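You operate a simulated robot arm through the tools that you are given. There is no shell and no other tool.

You run a simulated robot arm. Do the job below in one go: nothing can be reset, and whatever is moved stays where it is left.

Task
Swap the grey cartridge for the white one and tighten the one-dot and two-dot bolts to 15 Nm.
Fine: old cartridge upright into the teal tray; put the driver back. Set down upright: grey cartridge, orange driver.

The check looks at the end state, three seconds after you hand in, the way a careful person would. Anything else that was tipped, shoved, dropped, spilled or broken makes it a failure.

Robot
A 5-joint arm with a two-finger parallel gripper, fixed in place. Base frame: the origin is at the foot of the arm, x ahead of it, y to its left, z up; the work surface is at about z = 0. Readings come in mm, degrees, newtons and seconds.
With the tool pointing down near the work surface it reaches from about 260 to 680 mm from the base axis. Its first joint turns from -66.0 to 66.0 degrees. The tool tilts only in the upright plane through the base axis and itself; it spins freely about its own axis. Payload 2.9 kg.
Tool frame: the origin (TCP) lies between the finger pads and is the grasp point; the fingertips stand 30 mm ahead of it; z points along the fingers, y is the line along which they close. The gripper opens to 110 mm. The fingers are 20 mm wide and 10 mm thick; the gripper's body (48 by 112 mm) begins 55 mm behind the TCP.
Orientation is told as [roll, pitch, yaw] about the base's x, y, z axes, in that order, counted from this pose: with the fingers straight down and closing along the base's y, the tool's x points along the base's -x, its y along +y and its z along -z.

Tools
- The arm moves only by the tool servo_tool. Its argument "deltas" is a list of rows, each an object (a shift or turn left out is 0, a gripper value left out holds the last) with "linear": the shift along the tool's x, y, z in units of 40 mm (1.0 is 40 mm), a list of three; "rot": the turn, a rotation vector about the tool's x, y, z in units of 4 degrees (1.0 is 4 degrees), a list of three; "fingers": the gripper command, from -1 (fully open) to 1 (shut), values between in proportion. In form: [{"linear": [x, y, z], "rot": [wx, wy, wz], "fingers": fingers}, ...]. A call has 1 to 20 rows; each row shifts and turns the commanded pose from where the row before left it, along the tool's axes as they then stand. A call with a number of a shift or a turn outside -1 to 1 is refused whole. Rows are played at 5 a second. More than 50 mm and 8.6 degrees between two rows, or a gripper value outside its range, and nothing of the call is played. A pose out of reach is approached as far as the arm can. The call stops where the force on the tool passes 40 N (or 10 N more than at its start, if that is more) or the arm is blocked; 0.2 s more then pass. Each finger travels about 108 mm/s and halts on what it meets, pressing with about 25 N; the grip force reading is that of the motor and also rises with nothing between the fingers. The clock runs only during rows and for 0.2 s after the last one: add rows that do not move to give the fingers time. The reply holds the time, the measured pose of the TCP, the force on the tool along the base axes, the opening and the grip force, in the units named above and with some noise, with the torque about the TCP (base axes, N m) and any sound that the robot's microphone picked up.
- Cameras (640 x 400 px; columns grow to the right, rows downward): "scene" is fixed at [14.4, -447.9, 590.9]; the picture's right is [0.86, -0.51, 0.00], its down [-0.38, -0.64, -0.67] and it looks along [0.34, 0.58, -0.74] (base axes); focal length 214 px, centre (320, 200). "wrist" rides on the gripper at [72, 17, -103] in the tool frame; the picture's right is [-0.23, 0.97, 0.00], its down [-0.76, -0.18, -0.62] and it looks along [-0.61, -0.14, 0.78] (tool axes); focal length 222 px, centre (320, 200). There is no depth. A picture from a camera that has moved, and an enlarged one, comes with that camera's place and axes in the base frame and with its lens. The place of the scene camera against the robot may be out by one fixed shift of up to 12 mm in any direction.
- camera(camera): a new picture of that camera. The clock stands still meanwhile.
- inspect(camera, box): a new picture of the part [left, top, right, bottom] of that camera's present view, enlarged. The clock stands still meanwhile.
- finish_job(): hands the job in; it is judged then, once.

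Places have to be worked out from the pictures, the camera data and where the tool is seen. Open the gripper and draw the arm clear of the work before you hand the job in, unless the task says otherwise.

The tools are called after "Call:" as name(argument=value, ...) on one line, values as JSON. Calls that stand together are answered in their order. servo_tool: Moves the arm, as the interface text tells. Its arguments: {"type":"object","properties":{"deltas":{"type":"array","items":{"type":"object","properties":{"linear":{"type":"array","items":{"type":"number"}},"rot":{"type":"array","items":{"type":"number"}},"fingers":{"type":"number"}}}}},"required":["deltas"]} The other tools are called the same way: camera (camera) takes a picture; inspect (camera, box) takes an enlarged picture of a part of a camera's view; finish_job () hands the job in.

At the start:

```text
time: 0.0
tool_pos: [353.1, 228.6, 445.4]
tool_rot: [0.0, 0.0, 0.1]
contact_force: [0.1, 0.2, -0.2]
wrist_torque: [0.0, -0.03, 0.0]
opening: 110.1
gripper_force: 0.0
```

scene: 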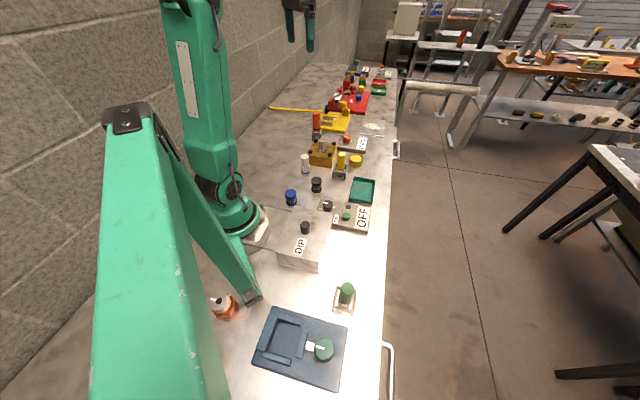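
wrist: 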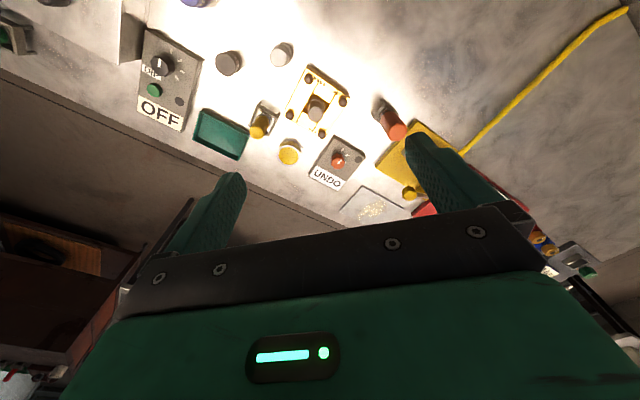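

I start with a closer look at the work area in both views before I move anything.

Call:
inspect(camera="scene", box=[260, 60, 420, 160])

Call:
inspect(camera="scene", box=[260, 130, 420, 230])

Call:
inspect(camera="wrist", box=[120, 20, 280, 120])

Call:
inspect(camera="wrist", box=[230, 40, 390, 140])

Call:
inspect(camera="wrist", box=[260, 100, 420, 200])

```text
4.00 times, centred on (340, 110) of scene
camera zoom: at [14.4, -447.9, 590.9], right [0.86, -0.51, 0.0], down [-0.38, -0.64, -0.67], along [0.34, 0.58, -0.74], focal length 858 px, centre (240, 560)
```

zoom: 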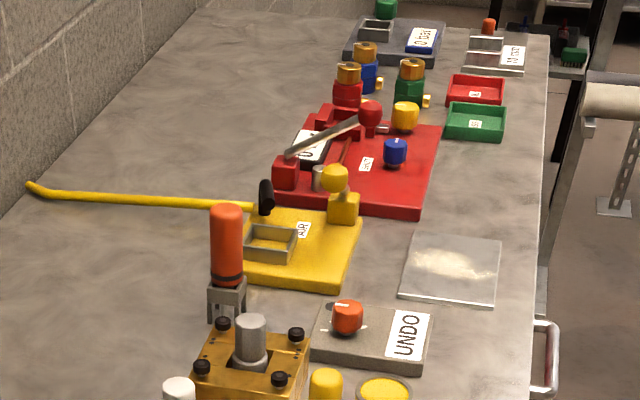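

```text
4.00 times, centred on (340, 180) of scene
camera zoom: at [14.4, -447.9, 590.9], right [0.86, -0.51, 0.0], down [-0.38, -0.64, -0.67], along [0.34, 0.58, -0.74], focal length 858 px, centre (240, 280)
```

zoom: 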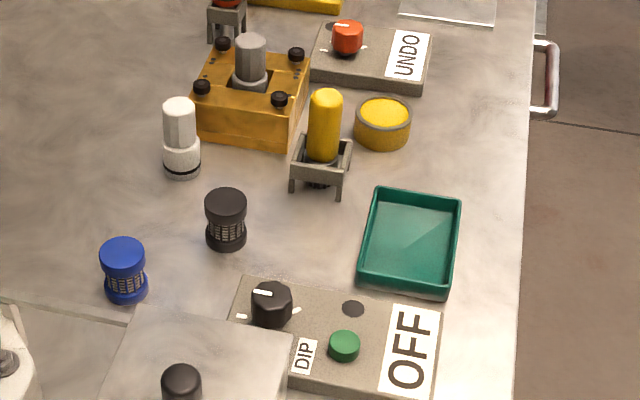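

```text
4.00 times, centred on (200, 70) of wrist
camera zoom: at [280.5, 246.0, 549.3], right [0.23, 0.97, 0.0], down [0.76, -0.18, 0.62], along [0.61, -0.14, -0.78], focal length 888 px, centre (800, 720)
```

zoom: 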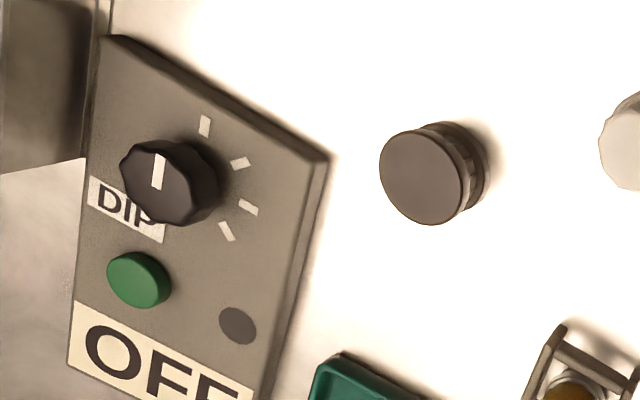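

```text
4.00 times, centred on (310, 90) of wrist
camera zoom: at [280.5, 246.0, 549.3], right [0.23, 0.97, 0.0], down [0.76, -0.18, 0.62], along [0.61, -0.14, -0.78], focal length 888 px, centre (360, 640)
```

zoom: 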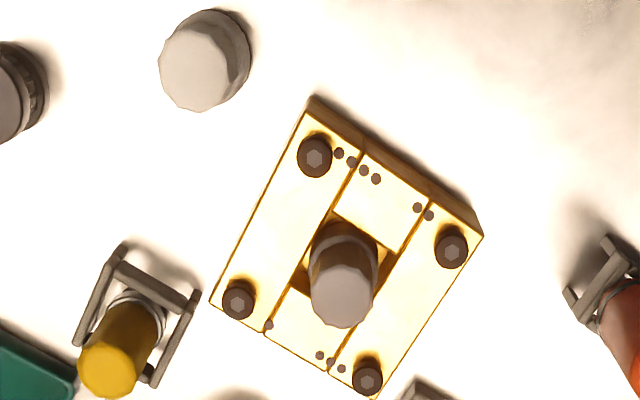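

```text
4.00 times, centred on (340, 150) of wrist
camera zoom: at [280.5, 246.0, 549.3], right [0.23, 0.97, 0.0], down [0.76, -0.18, 0.62], along [0.61, -0.14, -0.78], focal length 888 px, centre (240, 400)
```

zoom: 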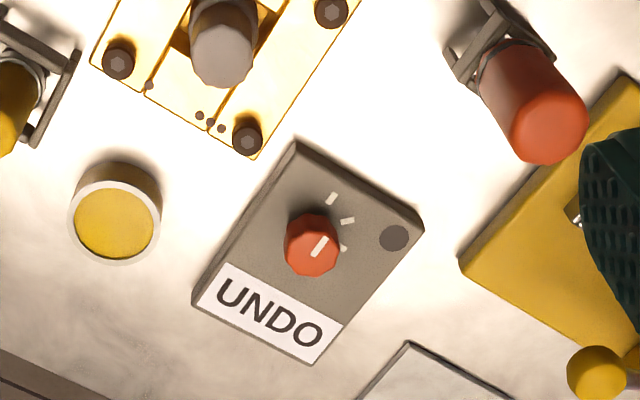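

The zooms show a gold fixture holding the grey cartridge, with four bolts marked by dots. There is an orange driver and a yellow one in stands, and an UNDO box with an orange knob. I zoom in tighter on each to read the details.

Call:
inspect(camera="wrist", box=[280, 60, 360, 110])

Call:
inspect(camera="wrist", box=[280, 100, 360, 150])

Call:
inspect(camera="wrist", box=[310, 140, 374, 180])

Call:
inspect(camera="scene", box=[300, 100, 380, 150])

Call:
inspect(camera="scene", box=[300, 135, 380, 185])

Call:
inspect(camera="wrist", box=[350, 80, 446, 140])

```text
8.00 times, centred on (320, 85) of wrist
camera zoom: at [280.5, 246.0, 549.3], right [0.23, 0.97, 0.0], down [0.76, -0.18, 0.62], along [0.61, -0.14, -0.78], focal length 1777 px, centre (320, 1120)
```

zoom: 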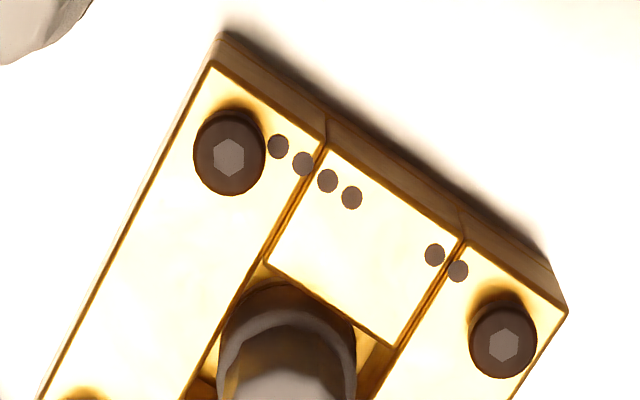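

```text
8.00 times, centred on (320, 125) of wrist
camera zoom: at [280.5, 246.0, 549.3], right [0.23, 0.97, 0.0], down [0.76, -0.18, 0.62], along [0.61, -0.14, -0.78], focal length 1777 px, centre (320, 800)
```

zoom: 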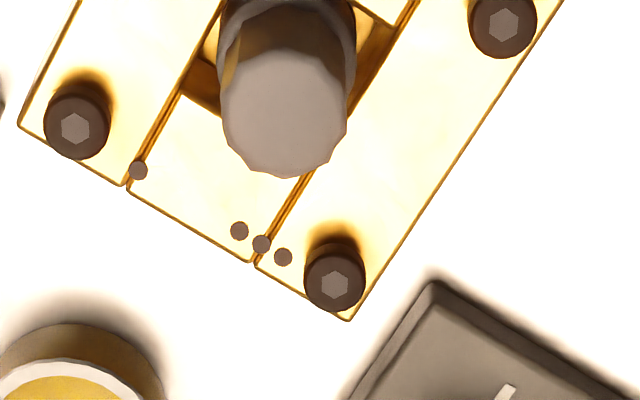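

```text
10.00 times, centred on (342, 160) of wrist
camera zoom: at [280.5, 246.0, 549.3], right [0.23, 0.97, 0.0], down [0.76, -0.18, 0.62], along [0.61, -0.14, -0.78], focal length 2221 px, centre (100, 600)
```

zoom: 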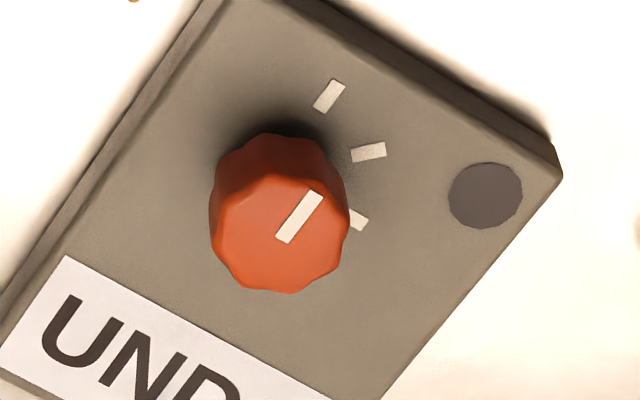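

```text
8.00 times, centred on (340, 125) of scene
camera zoom: at [14.4, -447.9, 590.9], right [0.86, -0.51, 0.0], down [-0.38, -0.64, -0.67], along [0.34, 0.58, -0.74], focal length 1716 px, centre (160, 800)
```

zoom: 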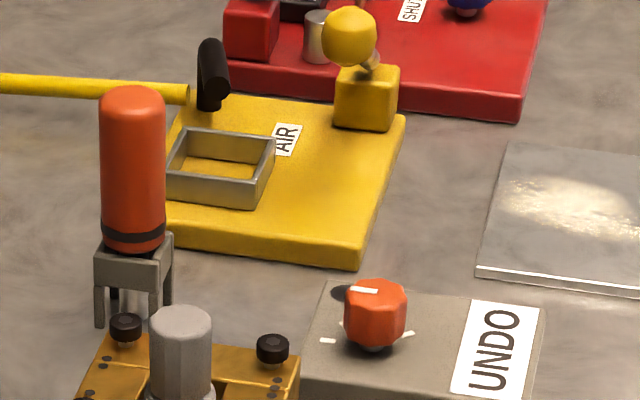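

```text
8.00 times, centred on (340, 160) of scene
camera zoom: at [14.4, -447.9, 590.9], right [0.86, -0.51, 0.0], down [-0.38, -0.64, -0.67], along [0.34, 0.58, -0.74], focal length 1716 px, centre (160, 520)
```

zoom: 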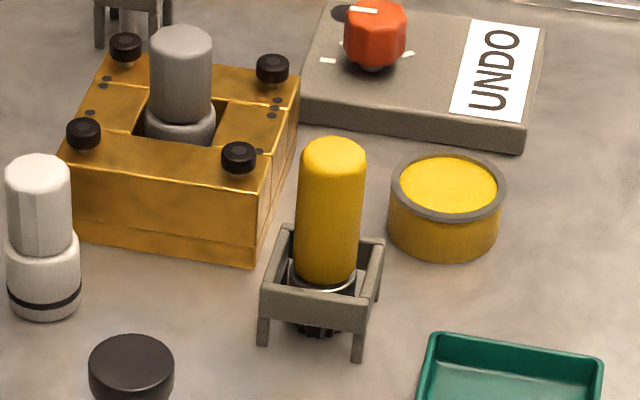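

```text
6.67 times, centred on (398, 110) of wrist
camera zoom: at [280.5, 246.0, 549.3], right [0.23, 0.97, 0.0], down [0.76, -0.18, 0.62], along [0.61, -0.14, -0.78], focal length 1481 px, centre (-200, 800)
```

zoom: 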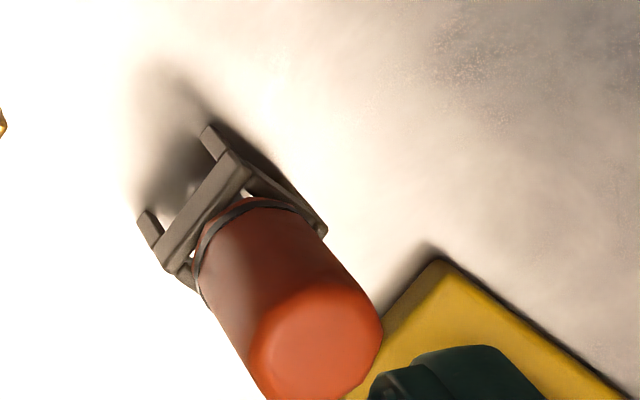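

The orange driver's top looks about 160 mm high, near (459, 350). The gold block is around (410, 205), and the orange dial box reads UNDO. I move lower over the block for a closer look, keeping the fingertips above about 280 mm.

Call:
servo_tool(deltas=[{"linear": [-0.29, -0.18, 0.78]}, {"linear": [-0.29, -0.18, 0.78]}, {"linear": [-0.29, -0.18, 0.78]}, {"linear": [-0.29, -0.18, 0.78]}, {}])

Call:
camera(camera="wrist")

```text
time: 1.2
tool_pos: [399.8, 200.0, 319.2]
tool_rot: [0.1, -0.1, 0.0]
contact_force: [-0.3, 0.1, 0.6]
wrist_torque: [0.03, 0.01, 0.0]
opening: 110.2
gripper_force: 0.2
```

```text
taken
camera wrist: at [327.7, 216.8, 423.9], right [0.23, 0.97, 0.0], down [0.76, -0.18, 0.62], along [0.61, -0.14, -0.78], focal length 222 px, centre (320, 200)
```

wrist: 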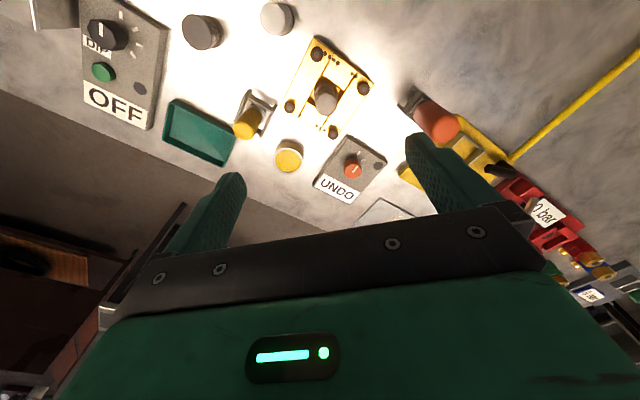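

I now zoom on the block, the dial and both drivers from this lower viewpoint.

Call:
inspect(camera="wrist", box=[270, 30, 382, 100])

Call:
inspect(camera="wrist", box=[270, 80, 382, 150])

Call:
inspect(camera="wrist", box=[310, 130, 390, 180])

Call:
inspect(camera="wrist", box=[380, 75, 492, 145])

Call:
inspect(camera="wrist", box=[210, 0, 322, 70])

Call:
inspect(camera="wrist", box=[150, 80, 278, 160])

```text
5.71 times, centred on (326, 65) of wrist
camera zoom: at [327.7, 216.8, 423.9], right [0.23, 0.97, 0.0], down [0.76, -0.18, 0.62], along [0.61, -0.14, -0.78], focal length 1269 px, centre (286, 971)
```

zoom: 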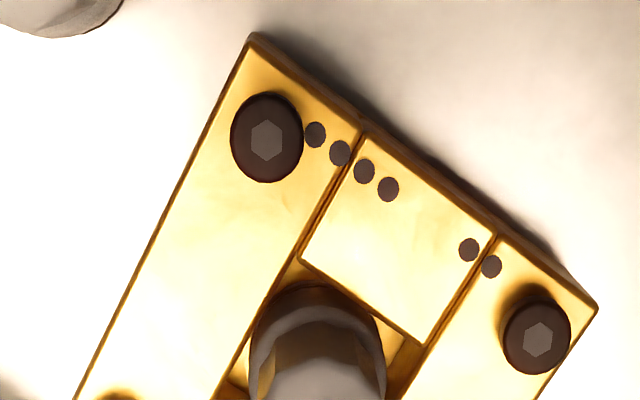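

```text
5.71 times, centred on (326, 115) of wrist
camera zoom: at [327.7, 216.8, 423.9], right [0.23, 0.97, 0.0], down [0.76, -0.18, 0.62], along [0.61, -0.14, -0.78], focal length 1269 px, centre (286, 686)
```

zoom: 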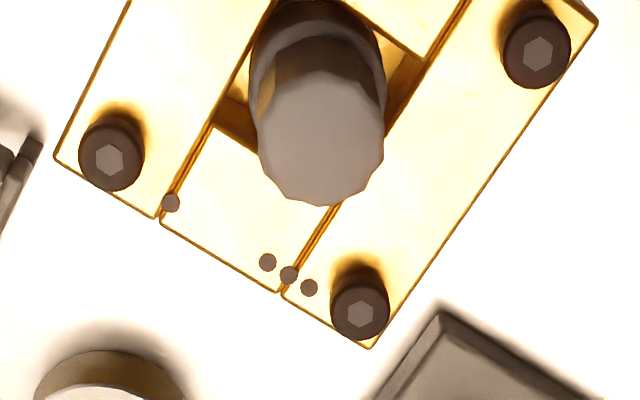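

```text
8.00 times, centred on (350, 155) of wrist
camera zoom: at [327.7, 216.8, 423.9], right [0.23, 0.97, 0.0], down [0.76, -0.18, 0.62], along [0.61, -0.14, -0.78], focal length 1777 px, centre (80, 560)
```

zoom: 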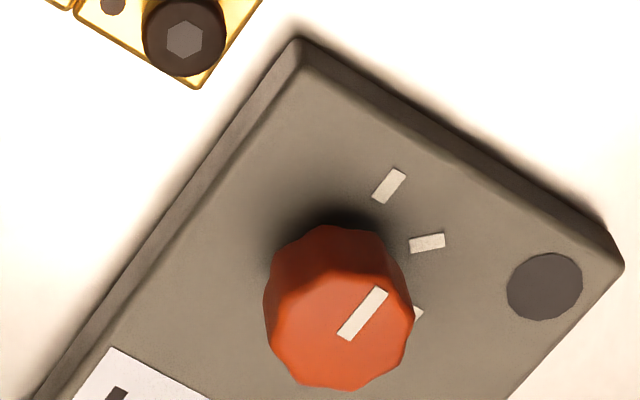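

```text
5.71 times, centred on (436, 110) of wrist
camera zoom: at [327.7, 216.8, 423.9], right [0.23, 0.97, 0.0], down [0.76, -0.18, 0.62], along [0.61, -0.14, -0.78], focal length 1269 px, centre (-343, 714)
```

zoom: 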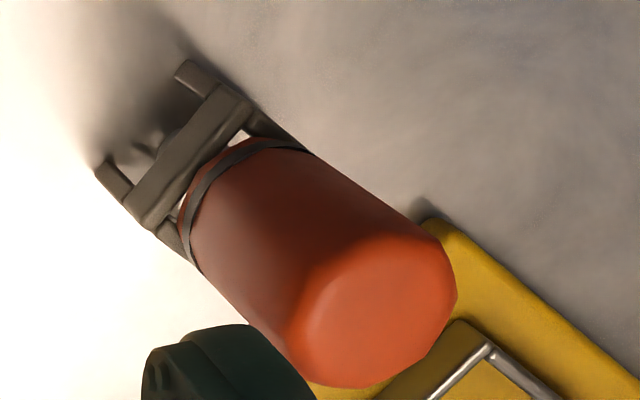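

```text
5.71 times, centred on (266, 35) of wrist
camera zoom: at [327.7, 216.8, 423.9], right [0.23, 0.97, 0.0], down [0.76, -0.18, 0.62], along [0.61, -0.14, -0.78], focal length 1269 px, centre (629, 1143)
```

zoom: 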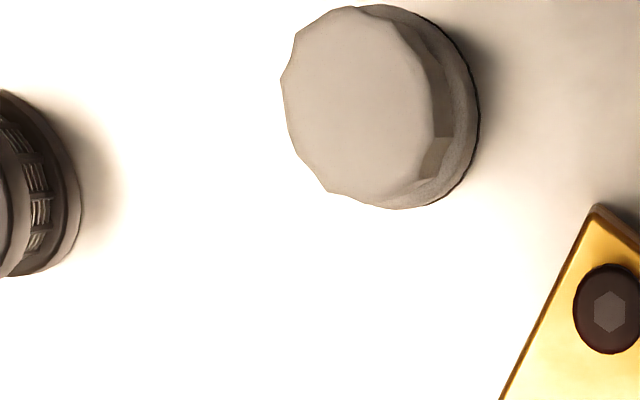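

```text
5.00 times, centred on (214, 120) of wrist
camera zoom: at [327.7, 216.8, 423.9], right [0.23, 0.97, 0.0], down [0.76, -0.18, 0.62], along [0.61, -0.14, -0.78], focal length 1111 px, centre (850, 600)
```

zoom: 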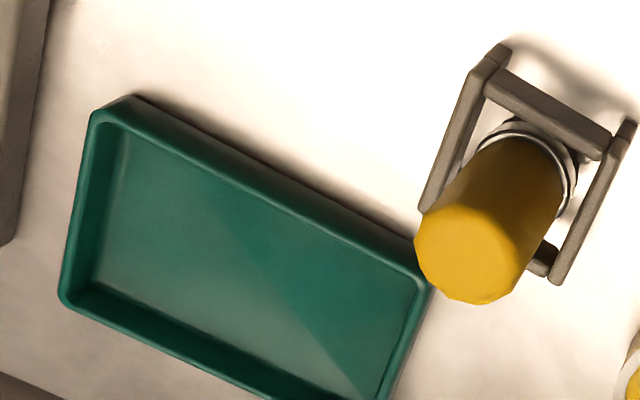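

The bolts work out to about (359,206), (417,262), (473,206) and (416,149), with four, two, three and one dots, and the cartridge is at (416,206). I zoom harder on the bolts, the dial and the driver stand from the scene camera to see how far the bolts stick out.

Call:
inspect(camera="scene", box=[306, 136, 342, 158.5])

Call:
inspect(camera="scene", box=[336, 130, 372, 152.5])

Call:
inspect(camera="scene", box=[304, 105, 352, 135])

Call:
inspect(camera="scene", box=[296, 150, 344, 180])

Call:
inspect(camera="scene", box=[320, 145, 380, 182.5])

Call:
inspect(camera="wrist", box=[330, 150, 362, 170])

```text
16.00 times, centred on (324, 147) of scene
camera zoom: at [14.4, -447.9, 590.9], right [0.86, -0.51, 0.0], down [-0.38, -0.64, -0.67], along [0.34, 0.58, -0.74], focal length 3432 px, centre (256, 1044)
```

zoom: 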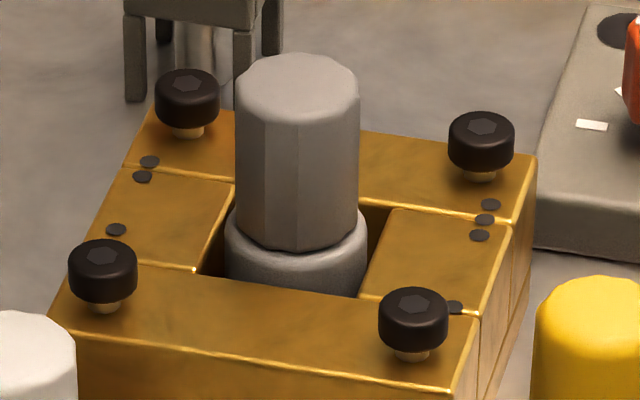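

```text
16.00 times, centred on (354, 141) of scene
camera zoom: at [14.4, -447.9, 590.9], right [0.86, -0.51, 0.0], down [-0.38, -0.64, -0.67], along [0.34, 0.58, -0.74], focal length 3432 px, centre (-224, 1140)
```

zoom: 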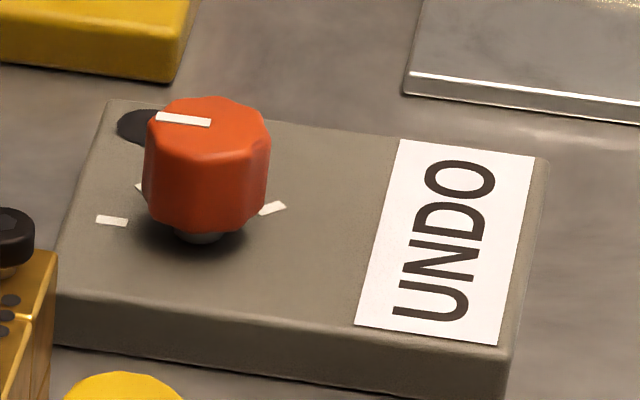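

```text
13.33 times, centred on (328, 120) of scene
camera zoom: at [14.4, -447.9, 590.9], right [0.86, -0.51, 0.0], down [-0.38, -0.64, -0.67], along [0.34, 0.58, -0.74], focal length 2860 px, centre (213, 1267)
```

zoom: 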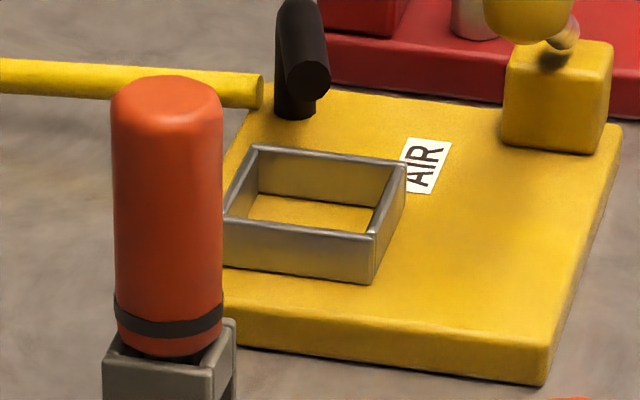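

```text
13.33 times, centred on (320, 165) of scene
camera zoom: at [14.4, -447.9, 590.9], right [0.86, -0.51, 0.0], down [-0.38, -0.64, -0.67], along [0.34, 0.58, -0.74], focal length 2860 px, centre (320, 667)
```

zoom: 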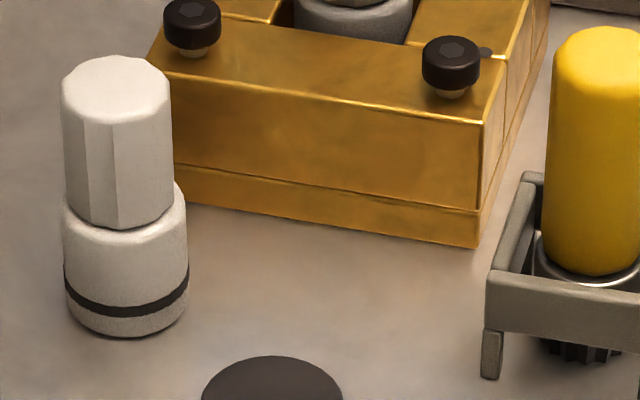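

```text
10.67 times, centred on (350, 164) of scene
camera zoom: at [14.4, -447.9, 590.9], right [0.86, -0.51, 0.0], down [-0.38, -0.64, -0.67], along [0.34, 0.58, -0.74], focal length 2288 px, centre (0, 587)
```

zoom: 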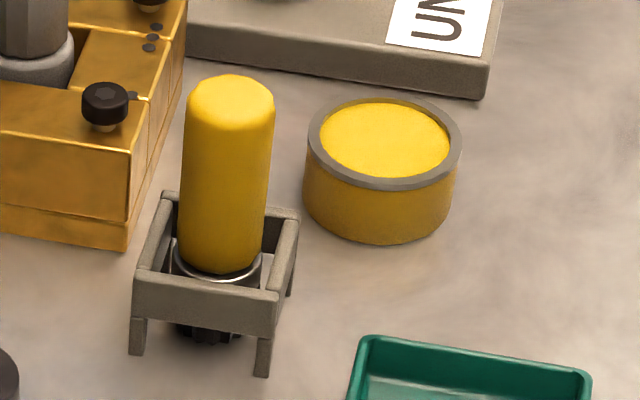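

```text
16.00 times, centred on (346, 160) of wrist
camera zoom: at [327.7, 216.8, 423.9], right [0.23, 0.97, 0.0], down [0.76, -0.18, 0.62], along [0.61, -0.14, -0.78], focal length 3554 px, centre (-96, 840)
```

zoom: 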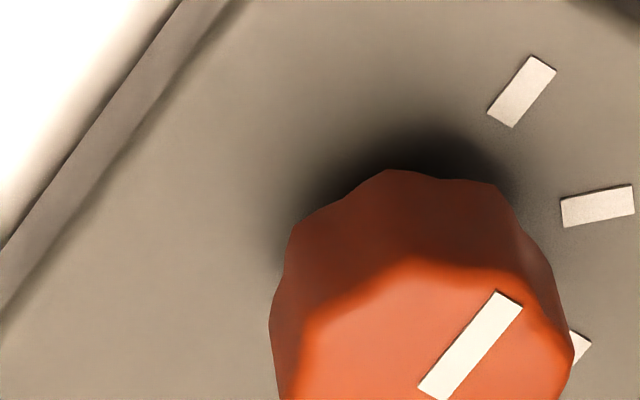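

All four bolts show a bit of shank, so they look loose. The dial has four ticks and points at the first one (UNDO). I judge the knob to be near (560, 226), so I move above it for a straight-down look.

Call:
servo_tool(deltas=[{"linear": [-1.0, 0.15, 0]}, {"linear": [-1.0, 0.15, 0]}, {"linear": [-1.0, 0.15, 0]}, {"linear": [-1.0, 0.15, 0.5]}, {"linear": [0, 0, 0.9]}, {"linear": [0, 0, 0.9]}, {}])

Call:
camera(camera="wrist")

Call:
camera(camera="scene")

```text
time: 2.8
tool_pos: [559.4, 224.8, 227.7]
tool_rot: [0.0, 0.0, 0.1]
contact_force: [-0.5, 0.6, 1.0]
wrist_torque: [-0.02, -0.04, -0.02]
opening: 110.2
gripper_force: 0.1
```

```text
taken
camera wrist: at [486.8, 241.5, 331.4], right [0.23, 0.97, 0.0], down [0.76, -0.18, 0.62], along [0.61, -0.14, -0.78], focal length 222 px, centre (320, 200)
```

wrist: 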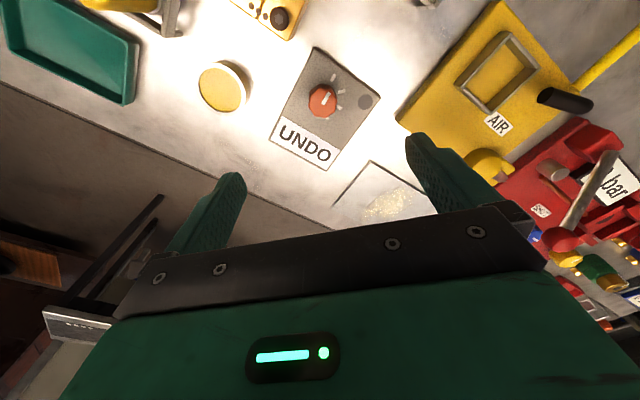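

```text
taken
```

scene: 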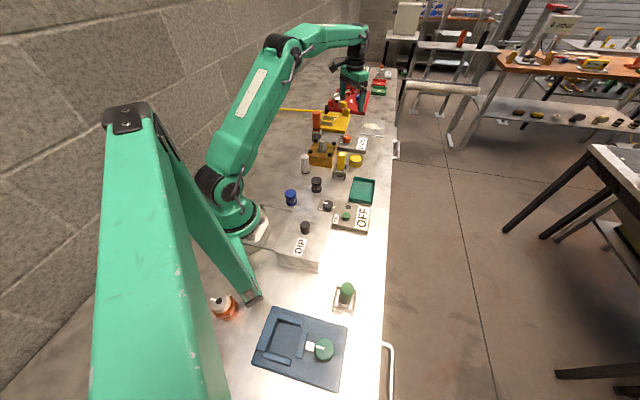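

The knob and its ticks are visible from this angle, so I zoom in to measure them.

Call:
inspect(camera="wrist", box=[264, 40, 392, 120])

Call:
inspect(camera="wrist", box=[296, 72, 360, 112])

Call:
inspect(camera="wrist", box=[256, 90, 384, 170])

```text
5.00 times, centred on (328, 80) of wrist
camera zoom: at [486.8, 241.5, 331.4], right [0.23, 0.97, 0.0], down [0.76, -0.18, 0.62], along [0.61, -0.14, -0.78], focal length 1111 px, centre (280, 800)
```

zoom: 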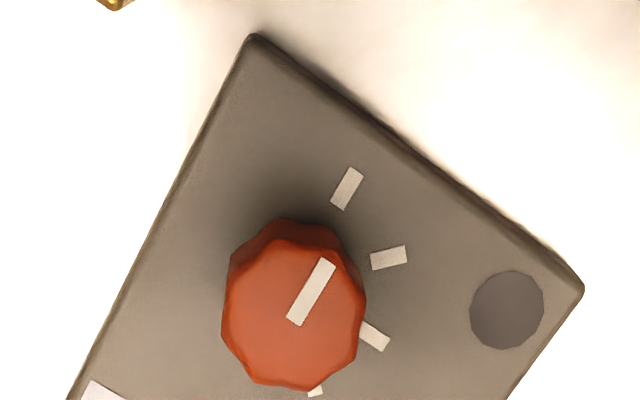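

```text
10.00 times, centred on (328, 92) of wrist
camera zoom: at [486.8, 241.5, 331.4], right [0.23, 0.97, 0.0], down [0.76, -0.18, 0.62], along [0.61, -0.14, -0.78], focal length 2221 px, centre (240, 1280)
```

zoom: 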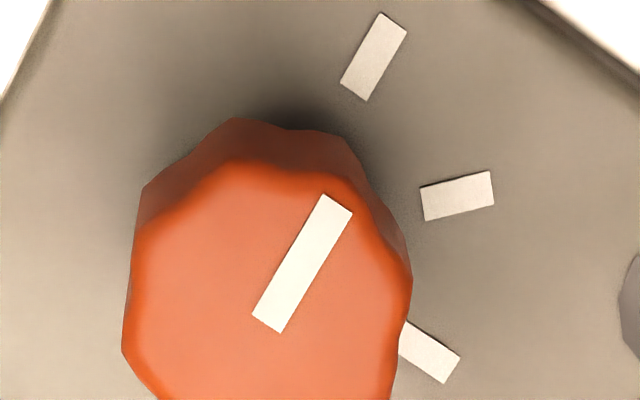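

```text
5.00 times, centred on (320, 130) of wrist
camera zoom: at [486.8, 241.5, 331.4], right [0.23, 0.97, 0.0], down [0.76, -0.18, 0.62], along [0.61, -0.14, -0.78], focal length 1111 px, centre (320, 550)
```

zoom: 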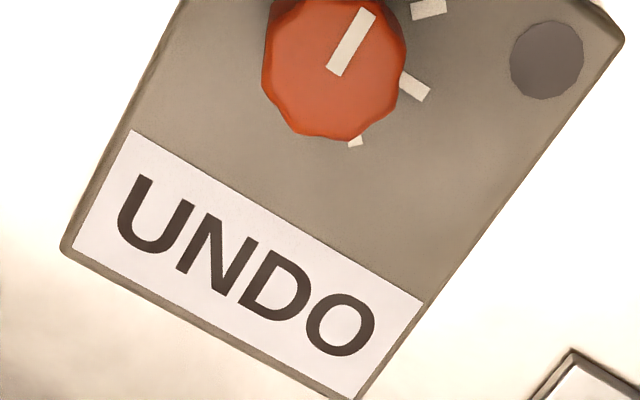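

The knob centre falls within about 1 mm of the tool axis, at roughly (560, 225). Its ticks are at 135°, 90°, 45° and 0°, its top is near z 54, and it is about 35 mm wide. I half-close the fingers and go down to z≈100 to check alignment.

Call:
servo_tool(deltas=[{"linear": [0, 0, 0.8], "fingers": 0.0}, {"linear": [0, 0, 0.8]}, {"linear": [0, 0, 0.8]}, {"linear": [0, 0, 0.8]}, {}])

Call:
camera(camera="wrist")

Call:
inspect(camera="scene", box=[310, 90, 406, 150])

```text
time: 4.0
tool_pos: [558.3, 225.6, 99.4]
tool_rot: [-0.1, -0.1, 0.1]
contact_force: [0.3, -0.1, -1.1]
wrist_torque: [-0.01, 0.03, 0.02]
opening: 54.9
gripper_force: 0.0
```

```text
taken
camera wrist: at [486.8, 241.5, 204.1], right [0.23, 0.97, 0.0], down [0.76, -0.18, 0.62], along [0.61, -0.14, -0.78], focal length 222 px, centre (320, 200)
```

wrist: 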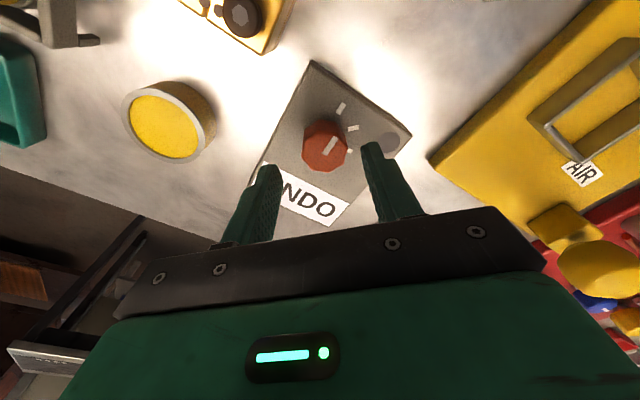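

```text
6.67 times, centred on (358, 120) of scene
camera zoom: at [14.4, -447.9, 590.9], right [0.86, -0.51, 0.0], down [-0.38, -0.64, -0.67], along [0.34, 0.58, -0.74], focal length 1430 px, centre (67, 733)
```

zoom: 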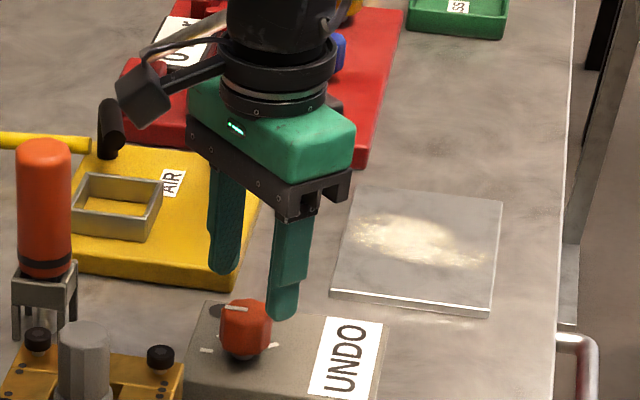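

The knob sits nearly between the fingers. I zoom to measure the residual offset.

Call:
inspect(camera="wrist", box=[256, 90, 384, 170])

```text
5.00 times, centred on (320, 130) of wrist
camera zoom: at [486.8, 241.5, 204.1], right [0.23, 0.97, 0.0], down [0.76, -0.18, 0.62], along [0.61, -0.14, -0.78], focal length 1111 px, centre (320, 550)
```

zoom: 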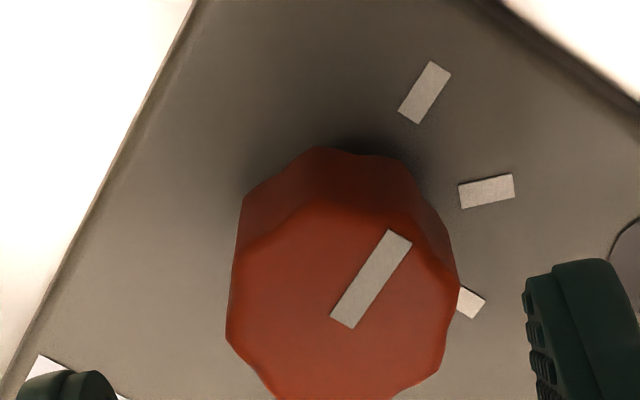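

The ticks put the knob centre at about (559.4, 227.7), roughly 3 mm to +y of the tool axis. I shift over, lower the tips to about z 35 and close on the knob.

Call:
servo_tool(deltas=[{"linear": [-0.015, 0.075, 0.0]}, {"linear": [0, 0, 0.45]}, {"linear": [0, 0, 0.4]}, {}, {"fingers": 1.0}, {}, {}, {}])

Call:
camera(camera="wrist")

Call:
inspect(camera="scene", box=[310, 90, 406, 150])

```text
time: 5.8
tool_pos: [560.0, 228.4, 67.7]
tool_rot: [0.0, 0.1, 0.0]
contact_force: [-1.1, -6.9, 0.1]
wrist_torque: [-0.11, -0.29, 0.04]
opening: 32.8
gripper_force: 45.1
```

```text
taken
camera wrist: at [487.9, 244.5, 170.5], right [0.23, 0.97, 0.0], down [0.76, -0.18, 0.62], along [0.61, -0.14, -0.78], focal length 222 px, centre (320, 200)
```

wrist: 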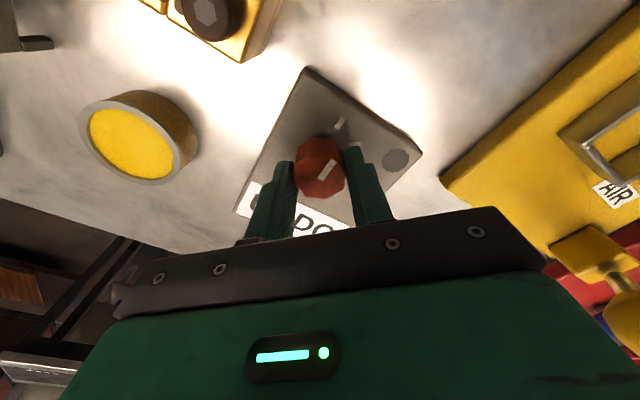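

```text
6.67 times, centred on (358, 120) of scene
camera zoom: at [14.4, -447.9, 590.9], right [0.86, -0.51, 0.0], down [-0.38, -0.64, -0.67], along [0.34, 0.58, -0.74], focal length 1430 px, centre (67, 733)
```

zoom: 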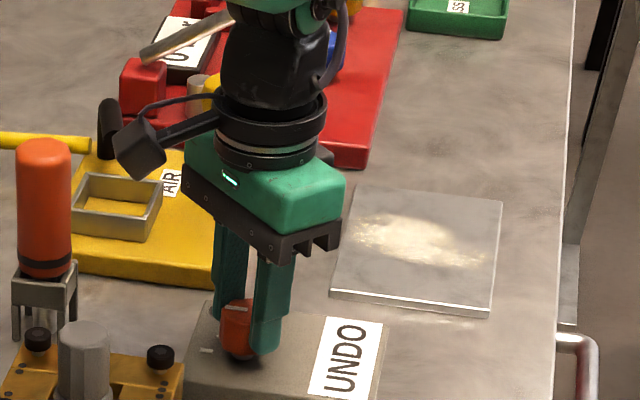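

The knob is gripped at 32.8 mm and the box hasn't moved. I ease 0.5 mm toward -y and turn 45° clockwise (seen from above) to see how the display reacts.

Call:
servo_tool(deltas=[{"linear": [0, -0.015, 0]}, {"rot": [0, 0, 0.9375]}, {"rot": [0, 0, 0.9375]}, {"rot": [0, 0, 0.9375]}, {"rot": [0, 0, 0.9375]}, {"rot": [0, 0, 0.9375]}, {"rot": [0, 0, 0.9375]}, {"rot": [0, 0, 0.9375]}, {"rot": [0, 0, 0.9375]}, {"rot": [0, 0, 0.9375]}, {"rot": [0, 0, 0.9375]}, {"rot": [0, 0, 0.9375]}, {"rot": [0, 0, 0.9375]}, {}, {}])

Call:
inspect(camera="scene", box=[310, 90, 406, 150])

```text
time: 9.0
tool_pos: [560.4, 228.2, 66.7]
tool_rot: [0.2, 0.0, -44.9]
contact_force: [8.5, 17.4, -6.4]
wrist_torque: [0.11, -0.3, 0.0]
opening: 32.7
gripper_force: 44.3
```

```text
6.67 times, centred on (358, 120) of scene
camera zoom: at [14.5, -447.9, 590.9], right [0.86, -0.51, 0.0], down [-0.38, -0.64, -0.67], along [0.34, 0.58, -0.74], focal length 1430 px, centre (67, 733)
```

zoom: 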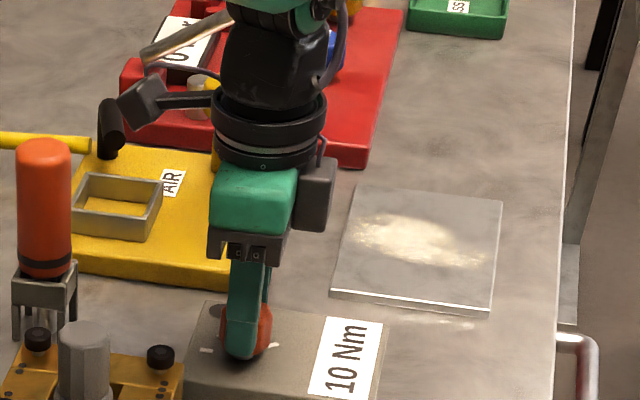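

The display now reads 10 Nm. There is a side force of about 18 N along tool +y, so I shift 1 mm that way and turn another 45°.

Call:
servo_tool(deltas=[{"linear": [0, 0.02, 0]}, {"rot": [0, 0, 0.9375]}, {"rot": [0, 0, 0.9375]}, {"rot": [0, 0, 0.9375]}, {"rot": [0, 0, 0.9375]}, {"rot": [0, 0, 0.9375]}, {"rot": [0, 0, 0.9375]}, {"rot": [0, 0, 0.9375]}, {"rot": [0, 0, 0.9375]}, {"rot": [0, 0, 0.9375]}, {"rot": [0, 0, 0.9375]}, {"rot": [0, 0, 0.9375]}, {"rot": [0, 0, 0.9375]}, {}, {}])

Call:
inspect(camera="scene", box=[310, 90, 406, 150])

```text
time: 12.2
tool_pos: [559.9, 228.9, 67.1]
tool_rot: [0.0, 0.1, -90.0]
contact_force: [-16.0, 11.8, 3.8]
wrist_torque: [-0.06, 0.31, 0.01]
opening: 32.6
gripper_force: 44.8
```

```text
6.67 times, centred on (358, 120) of scene
camera zoom: at [14.4, -447.9, 590.9], right [0.86, -0.51, 0.0], down [-0.38, -0.64, -0.67], along [0.34, 0.58, -0.74], focal length 1430 px, centre (67, 733)
```

zoom: 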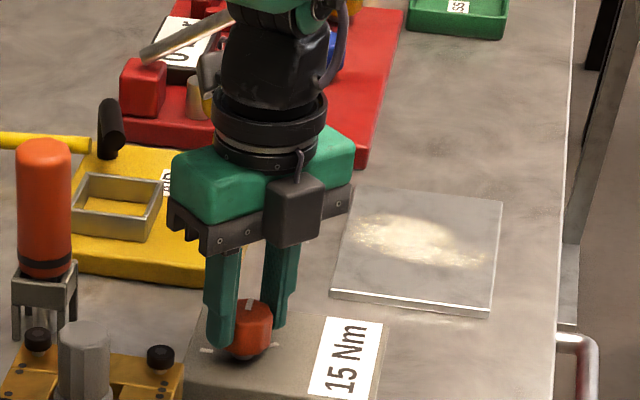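

The display reads 15 Nm, so the dial is set. I open the fingers and rise straight up, then check that the knob stayed there.

Call:
servo_tool(deltas=[{"fingers": 0.0}, {}, {}, {"linear": [0, 0, -0.5]}, {"linear": [0, 0, -1.0]}, {"linear": [0, 0, -1.0]}, {"linear": [0, 0, -1.0]}, {"linear": [0, 0, -1.0]}, {}])

Call:
inspect(camera="scene", box=[310, 90, 406, 150])

Call:
camera(camera="wrist")

```text
time: 14.2
tool_pos: [559.1, 228.3, 246.9]
tool_rot: [0.0, 0.1, -90.0]
contact_force: [-0.8, 1.1, 0.1]
wrist_torque: [-0.01, 0.02, 0.01]
opening: 55.0
gripper_force: 0.1
```

```text
6.67 times, centred on (358, 120) of scene
camera zoom: at [14.4, -447.9, 590.9], right [0.86, -0.51, 0.0], down [-0.38, -0.64, -0.67], along [0.34, 0.58, -0.74], focal length 1430 px, centre (67, 733)
```

zoom: 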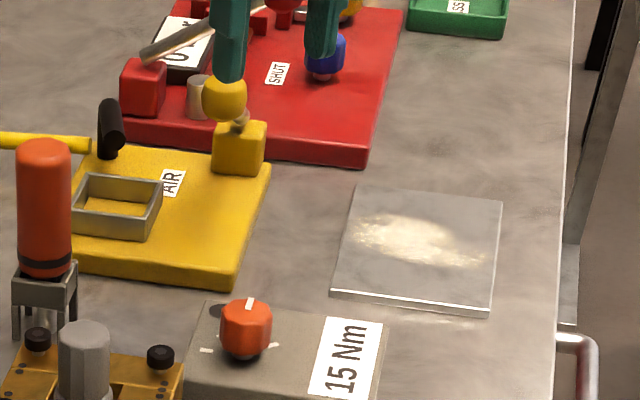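

```text
taken
camera wrist: at [577.3, 300.1, 351.3], right [0.97, -0.23, 0.0], down [-0.18, -0.76, 0.62], along [-0.14, -0.61, -0.78], focal length 222 px, centre (320, 200)
```

wrist: 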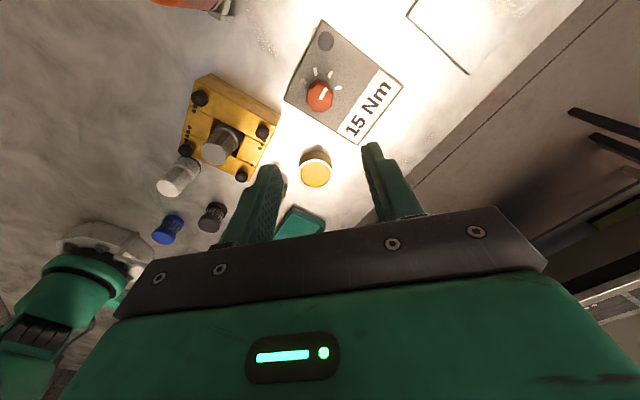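

The dial stays at 15 Nm. Next is the grey cartridge: I go over (416, 206) at the same height and turn the closing axis to the block's diagonal so the fingers pass between the bolts.

Call:
servo_tool(deltas=[{"linear": [-0.14, -0.894, 0]}, {"linear": [-0.14, -0.894, 0]}, {"linear": [-0.14, -0.894, 0]}, {"linear": [-0.14, -0.894, 0]}, {"rot": [0, 0, -0.9375]}, {"rot": [0, 0, -0.9375]}, {"rot": [0, 0, -0.9375]}, {"rot": [0, 0, -0.9375]}, {"rot": [0, 0, -0.9375]}, {"rot": [0, 0, -0.9375]}, {"rot": [0, 0, -0.9375]}, {"rot": [0, 0, -0.9375]}, {"rot": [0, 0, -0.9375]}, {"rot": [0, 0, -0.9375]}, {"rot": [0, 0, -0.9375]}, {"rot": [0, 0, -0.9375]}, {}])

Call:
camera(camera="wrist")

```text
time: 17.8
tool_pos: [418.1, 205.7, 246.9]
tool_rot: [0.0, 0.0, -44.9]
contact_force: [0.5, -0.4, 0.0]
wrist_torque: [-0.02, 0.01, 0.01]
opening: 55.1
gripper_force: 0.2
```

```text
taken
camera wrist: at [378.2, 268.0, 350.5], right [0.85, 0.53, 0.0], down [0.41, -0.66, 0.62], along [0.33, -0.53, -0.78], focal length 222 px, centre (320, 200)
```

wrist: 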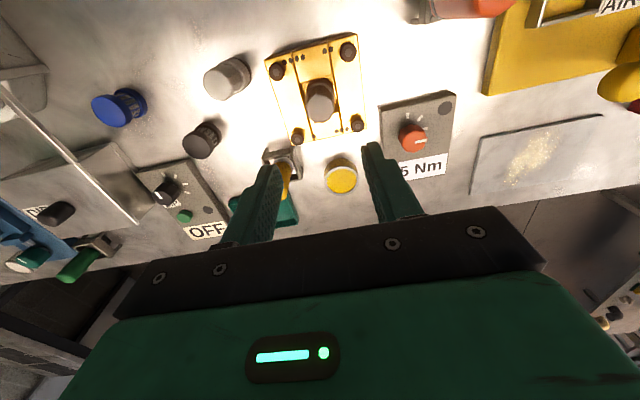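

The block is in view along the tool axis, so I zoom in to measure the cartridge's offset from column 320.

Call:
inspect(camera="wrist", box=[256, 30, 384, 110])

Call:
inspect(camera="wrist", box=[256, 75, 384, 155])

```text
5.00 times, centred on (320, 70) of wrist
camera zoom: at [378.2, 268.0, 350.5], right [0.85, 0.53, 0.0], down [0.41, -0.66, 0.62], along [0.33, -0.53, -0.78], focal length 1111 px, centre (320, 850)
```

zoom: 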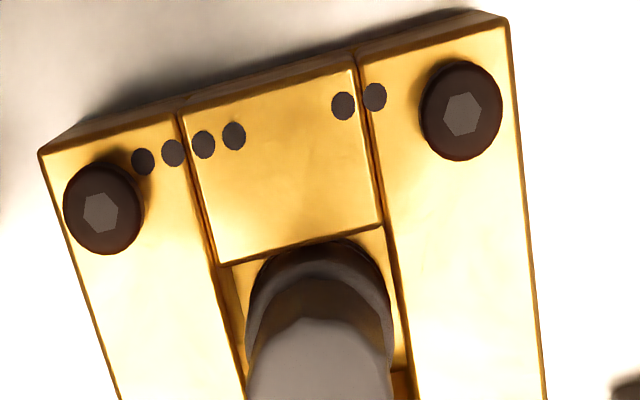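

```text
5.00 times, centred on (320, 115) of wrist
camera zoom: at [378.2, 268.0, 350.5], right [0.85, 0.53, 0.0], down [0.41, -0.66, 0.62], along [0.33, -0.53, -0.78], focal length 1111 px, centre (320, 625)
```

zoom: 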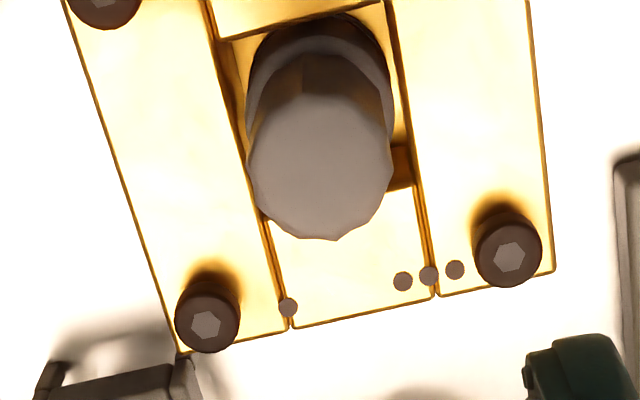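

The cartridge triangulates to (417.5, 204.5) with its top near z 94. The bolt heads top out at about z 66, with one-dot at (417.0, 146.4) and two-dot at (417.8, 262.3). I nudge by about 1 mm, lower to TCP z≈95 and grip the grey handle.

Call:
servo_tool(deltas=[{"linear": [-0.016, -0.016, 0.9]}, {"linear": [0, 0, 0.9]}, {"linear": [0, 0, 0.9]}, {"linear": [0, 0, 0.6]}, {"linear": [0, 0, 0.48]}, {}, {"fingers": 1.0}, {}, {}, {}])

Call:
camera(camera="wrist")

Call:
inspect(camera="scene", box=[280, 110, 376, 170])

```text
time: 20.0
tool_pos: [416.9, 204.1, 97.8]
tool_rot: [0.0, 0.0, -45.0]
contact_force: [-0.5, -1.2, -0.5]
wrist_torque: [-0.02, 0.04, 0.02]
opening: 31.0
gripper_force: 24.9
```

```text
taken
camera wrist: at [378.0, 267.1, 200.1], right [0.85, 0.53, 0.0], down [0.41, -0.66, 0.62], along [0.33, -0.53, -0.78], focal length 222 px, centre (320, 200)
```

wrist: 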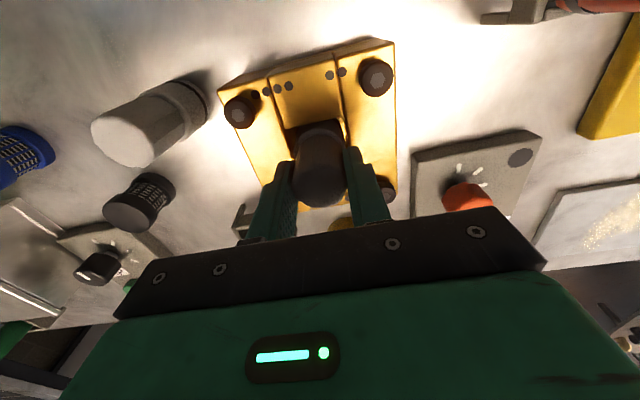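

```text
6.67 times, centred on (328, 140) of scene
camera zoom: at [14.4, -447.9, 590.9], right [0.86, -0.51, 0.0], down [-0.38, -0.64, -0.67], along [0.34, 0.58, -0.74], focal length 1430 px, centre (267, 600)
```

zoom: 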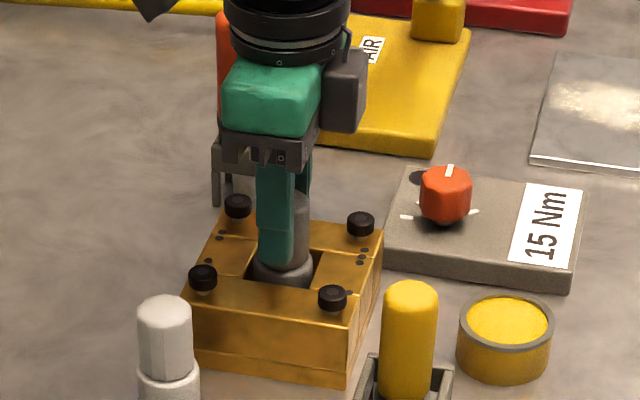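

The handle is held at 31.0 mm. I lift slowly and watch the force in case the cartridge is clamped.

Call:
servo_tool(deltas=[{"linear": [0, 0, -0.1]}, {"linear": [0, 0, -0.15]}, {"linear": [0, 0, -0.2]}, {}])

Call:
inspect(camera="scene", box=[280, 110, 376, 170])

```text
time: 21.0
tool_pos: [416.1, 203.6, 114.2]
tool_rot: [0.0, 0.1, -45.1]
contact_force: [0.8, 0.1, -0.4]
wrist_torque: [-0.03, 0.01, 0.02]
opening: 30.7
gripper_force: 25.2
```

```text
6.67 times, centred on (328, 140) of scene
camera zoom: at [14.4, -447.9, 590.9], right [0.86, -0.51, 0.0], down [-0.38, -0.64, -0.67], along [0.34, 0.58, -0.74], focal length 1430 px, centre (267, 600)
```

zoom: 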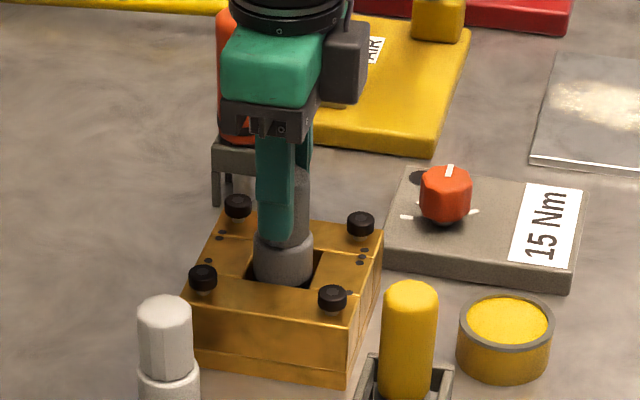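

It comes out freely. I raise it to about z 280 and carry it over toward the teal tray near (441, -47), passing well above the yellow tool.

Call:
servo_tool(deltas=[{"linear": [0, 0, -0.8]}, {"linear": [0, 0, -0.9]}, {"linear": [0, 0, -0.9]}, {"linear": [0, 0, -0.9]}, {"linear": [0, 0, -0.65]}, {"linear": [-0.5, -0.41, 0]}, {"linear": [-0.8, -0.65, 0]}, {"linear": [-0.8, -0.65, 0]}, {"linear": [-0.8, -0.65, 0]}, {"linear": [-0.8, -0.65, 0]}, {"linear": [-0.7, -0.57, 0]}, {"linear": [-0.48, -0.4, 0]}, {}, {}])

Call:
camera(camera="wrist")

Call:
camera(camera="scene")

```text
time: 24.0
tool_pos: [442.3, -45.4, 279.7]
tool_rot: [0.0, 0.1, -45.0]
contact_force: [0.1, 0.2, -1.4]
wrist_torque: [0.02, -0.01, -0.01]
opening: 31.1
gripper_force: 25.0
```

```text
taken
camera wrist: at [402.8, 16.5, 383.3], right [0.85, 0.53, 0.0], down [0.41, -0.66, 0.62], along [0.33, -0.53, -0.78], focal length 222 px, centre (320, 200)
```

wrist: 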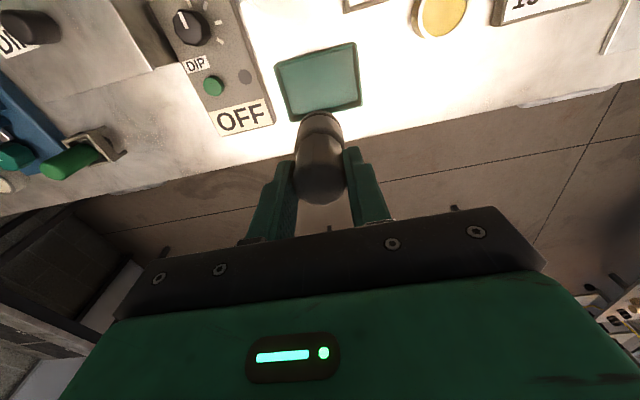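

```text
taken
```

scene: 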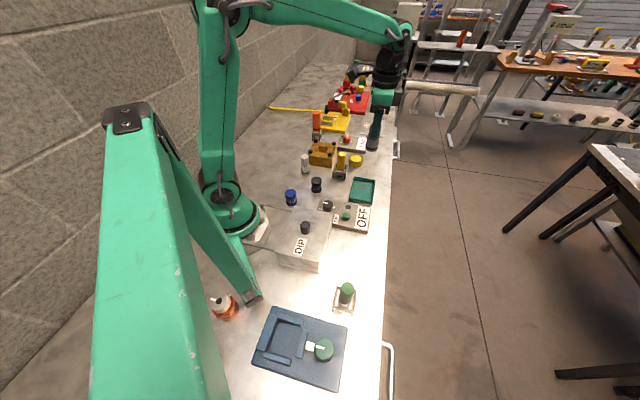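

The tray is visible ahead of the cartridge, and I zoom to measure its corners and floor.

Call:
inspect(camera="wrist", box=[256, 40, 384, 120])

Call:
inspect(camera="scene", box=[330, 130, 394, 210])

```text
5.00 times, centred on (320, 80) of wrist
camera zoom: at [402.8, 16.5, 383.3], right [0.85, 0.53, 0.0], down [0.41, -0.66, 0.62], along [0.33, -0.53, -0.78], focal length 1111 px, centre (320, 800)
```

zoom: 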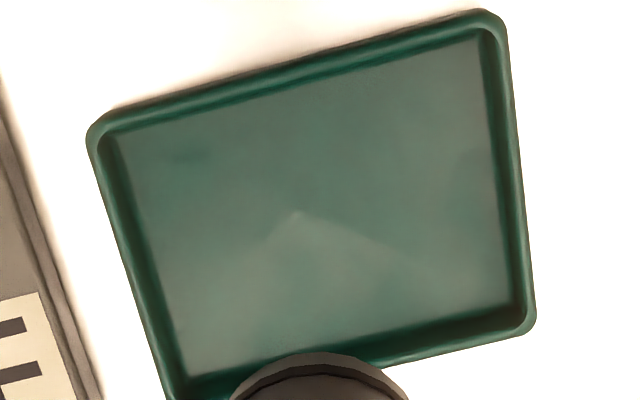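

```text
5.00 times, centred on (362, 170) of scene
camera zoom: at [14.4, -447.9, 590.9], right [0.86, -0.51, 0.0], down [-0.38, -0.64, -0.67], along [0.34, 0.58, -0.74], focal length 1072 px, centre (110, 350)
```

zoom: 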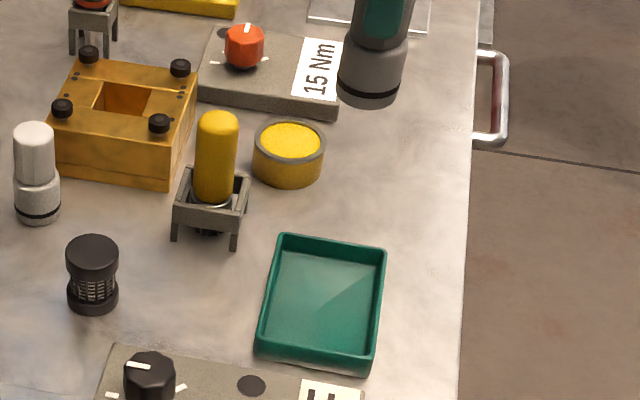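

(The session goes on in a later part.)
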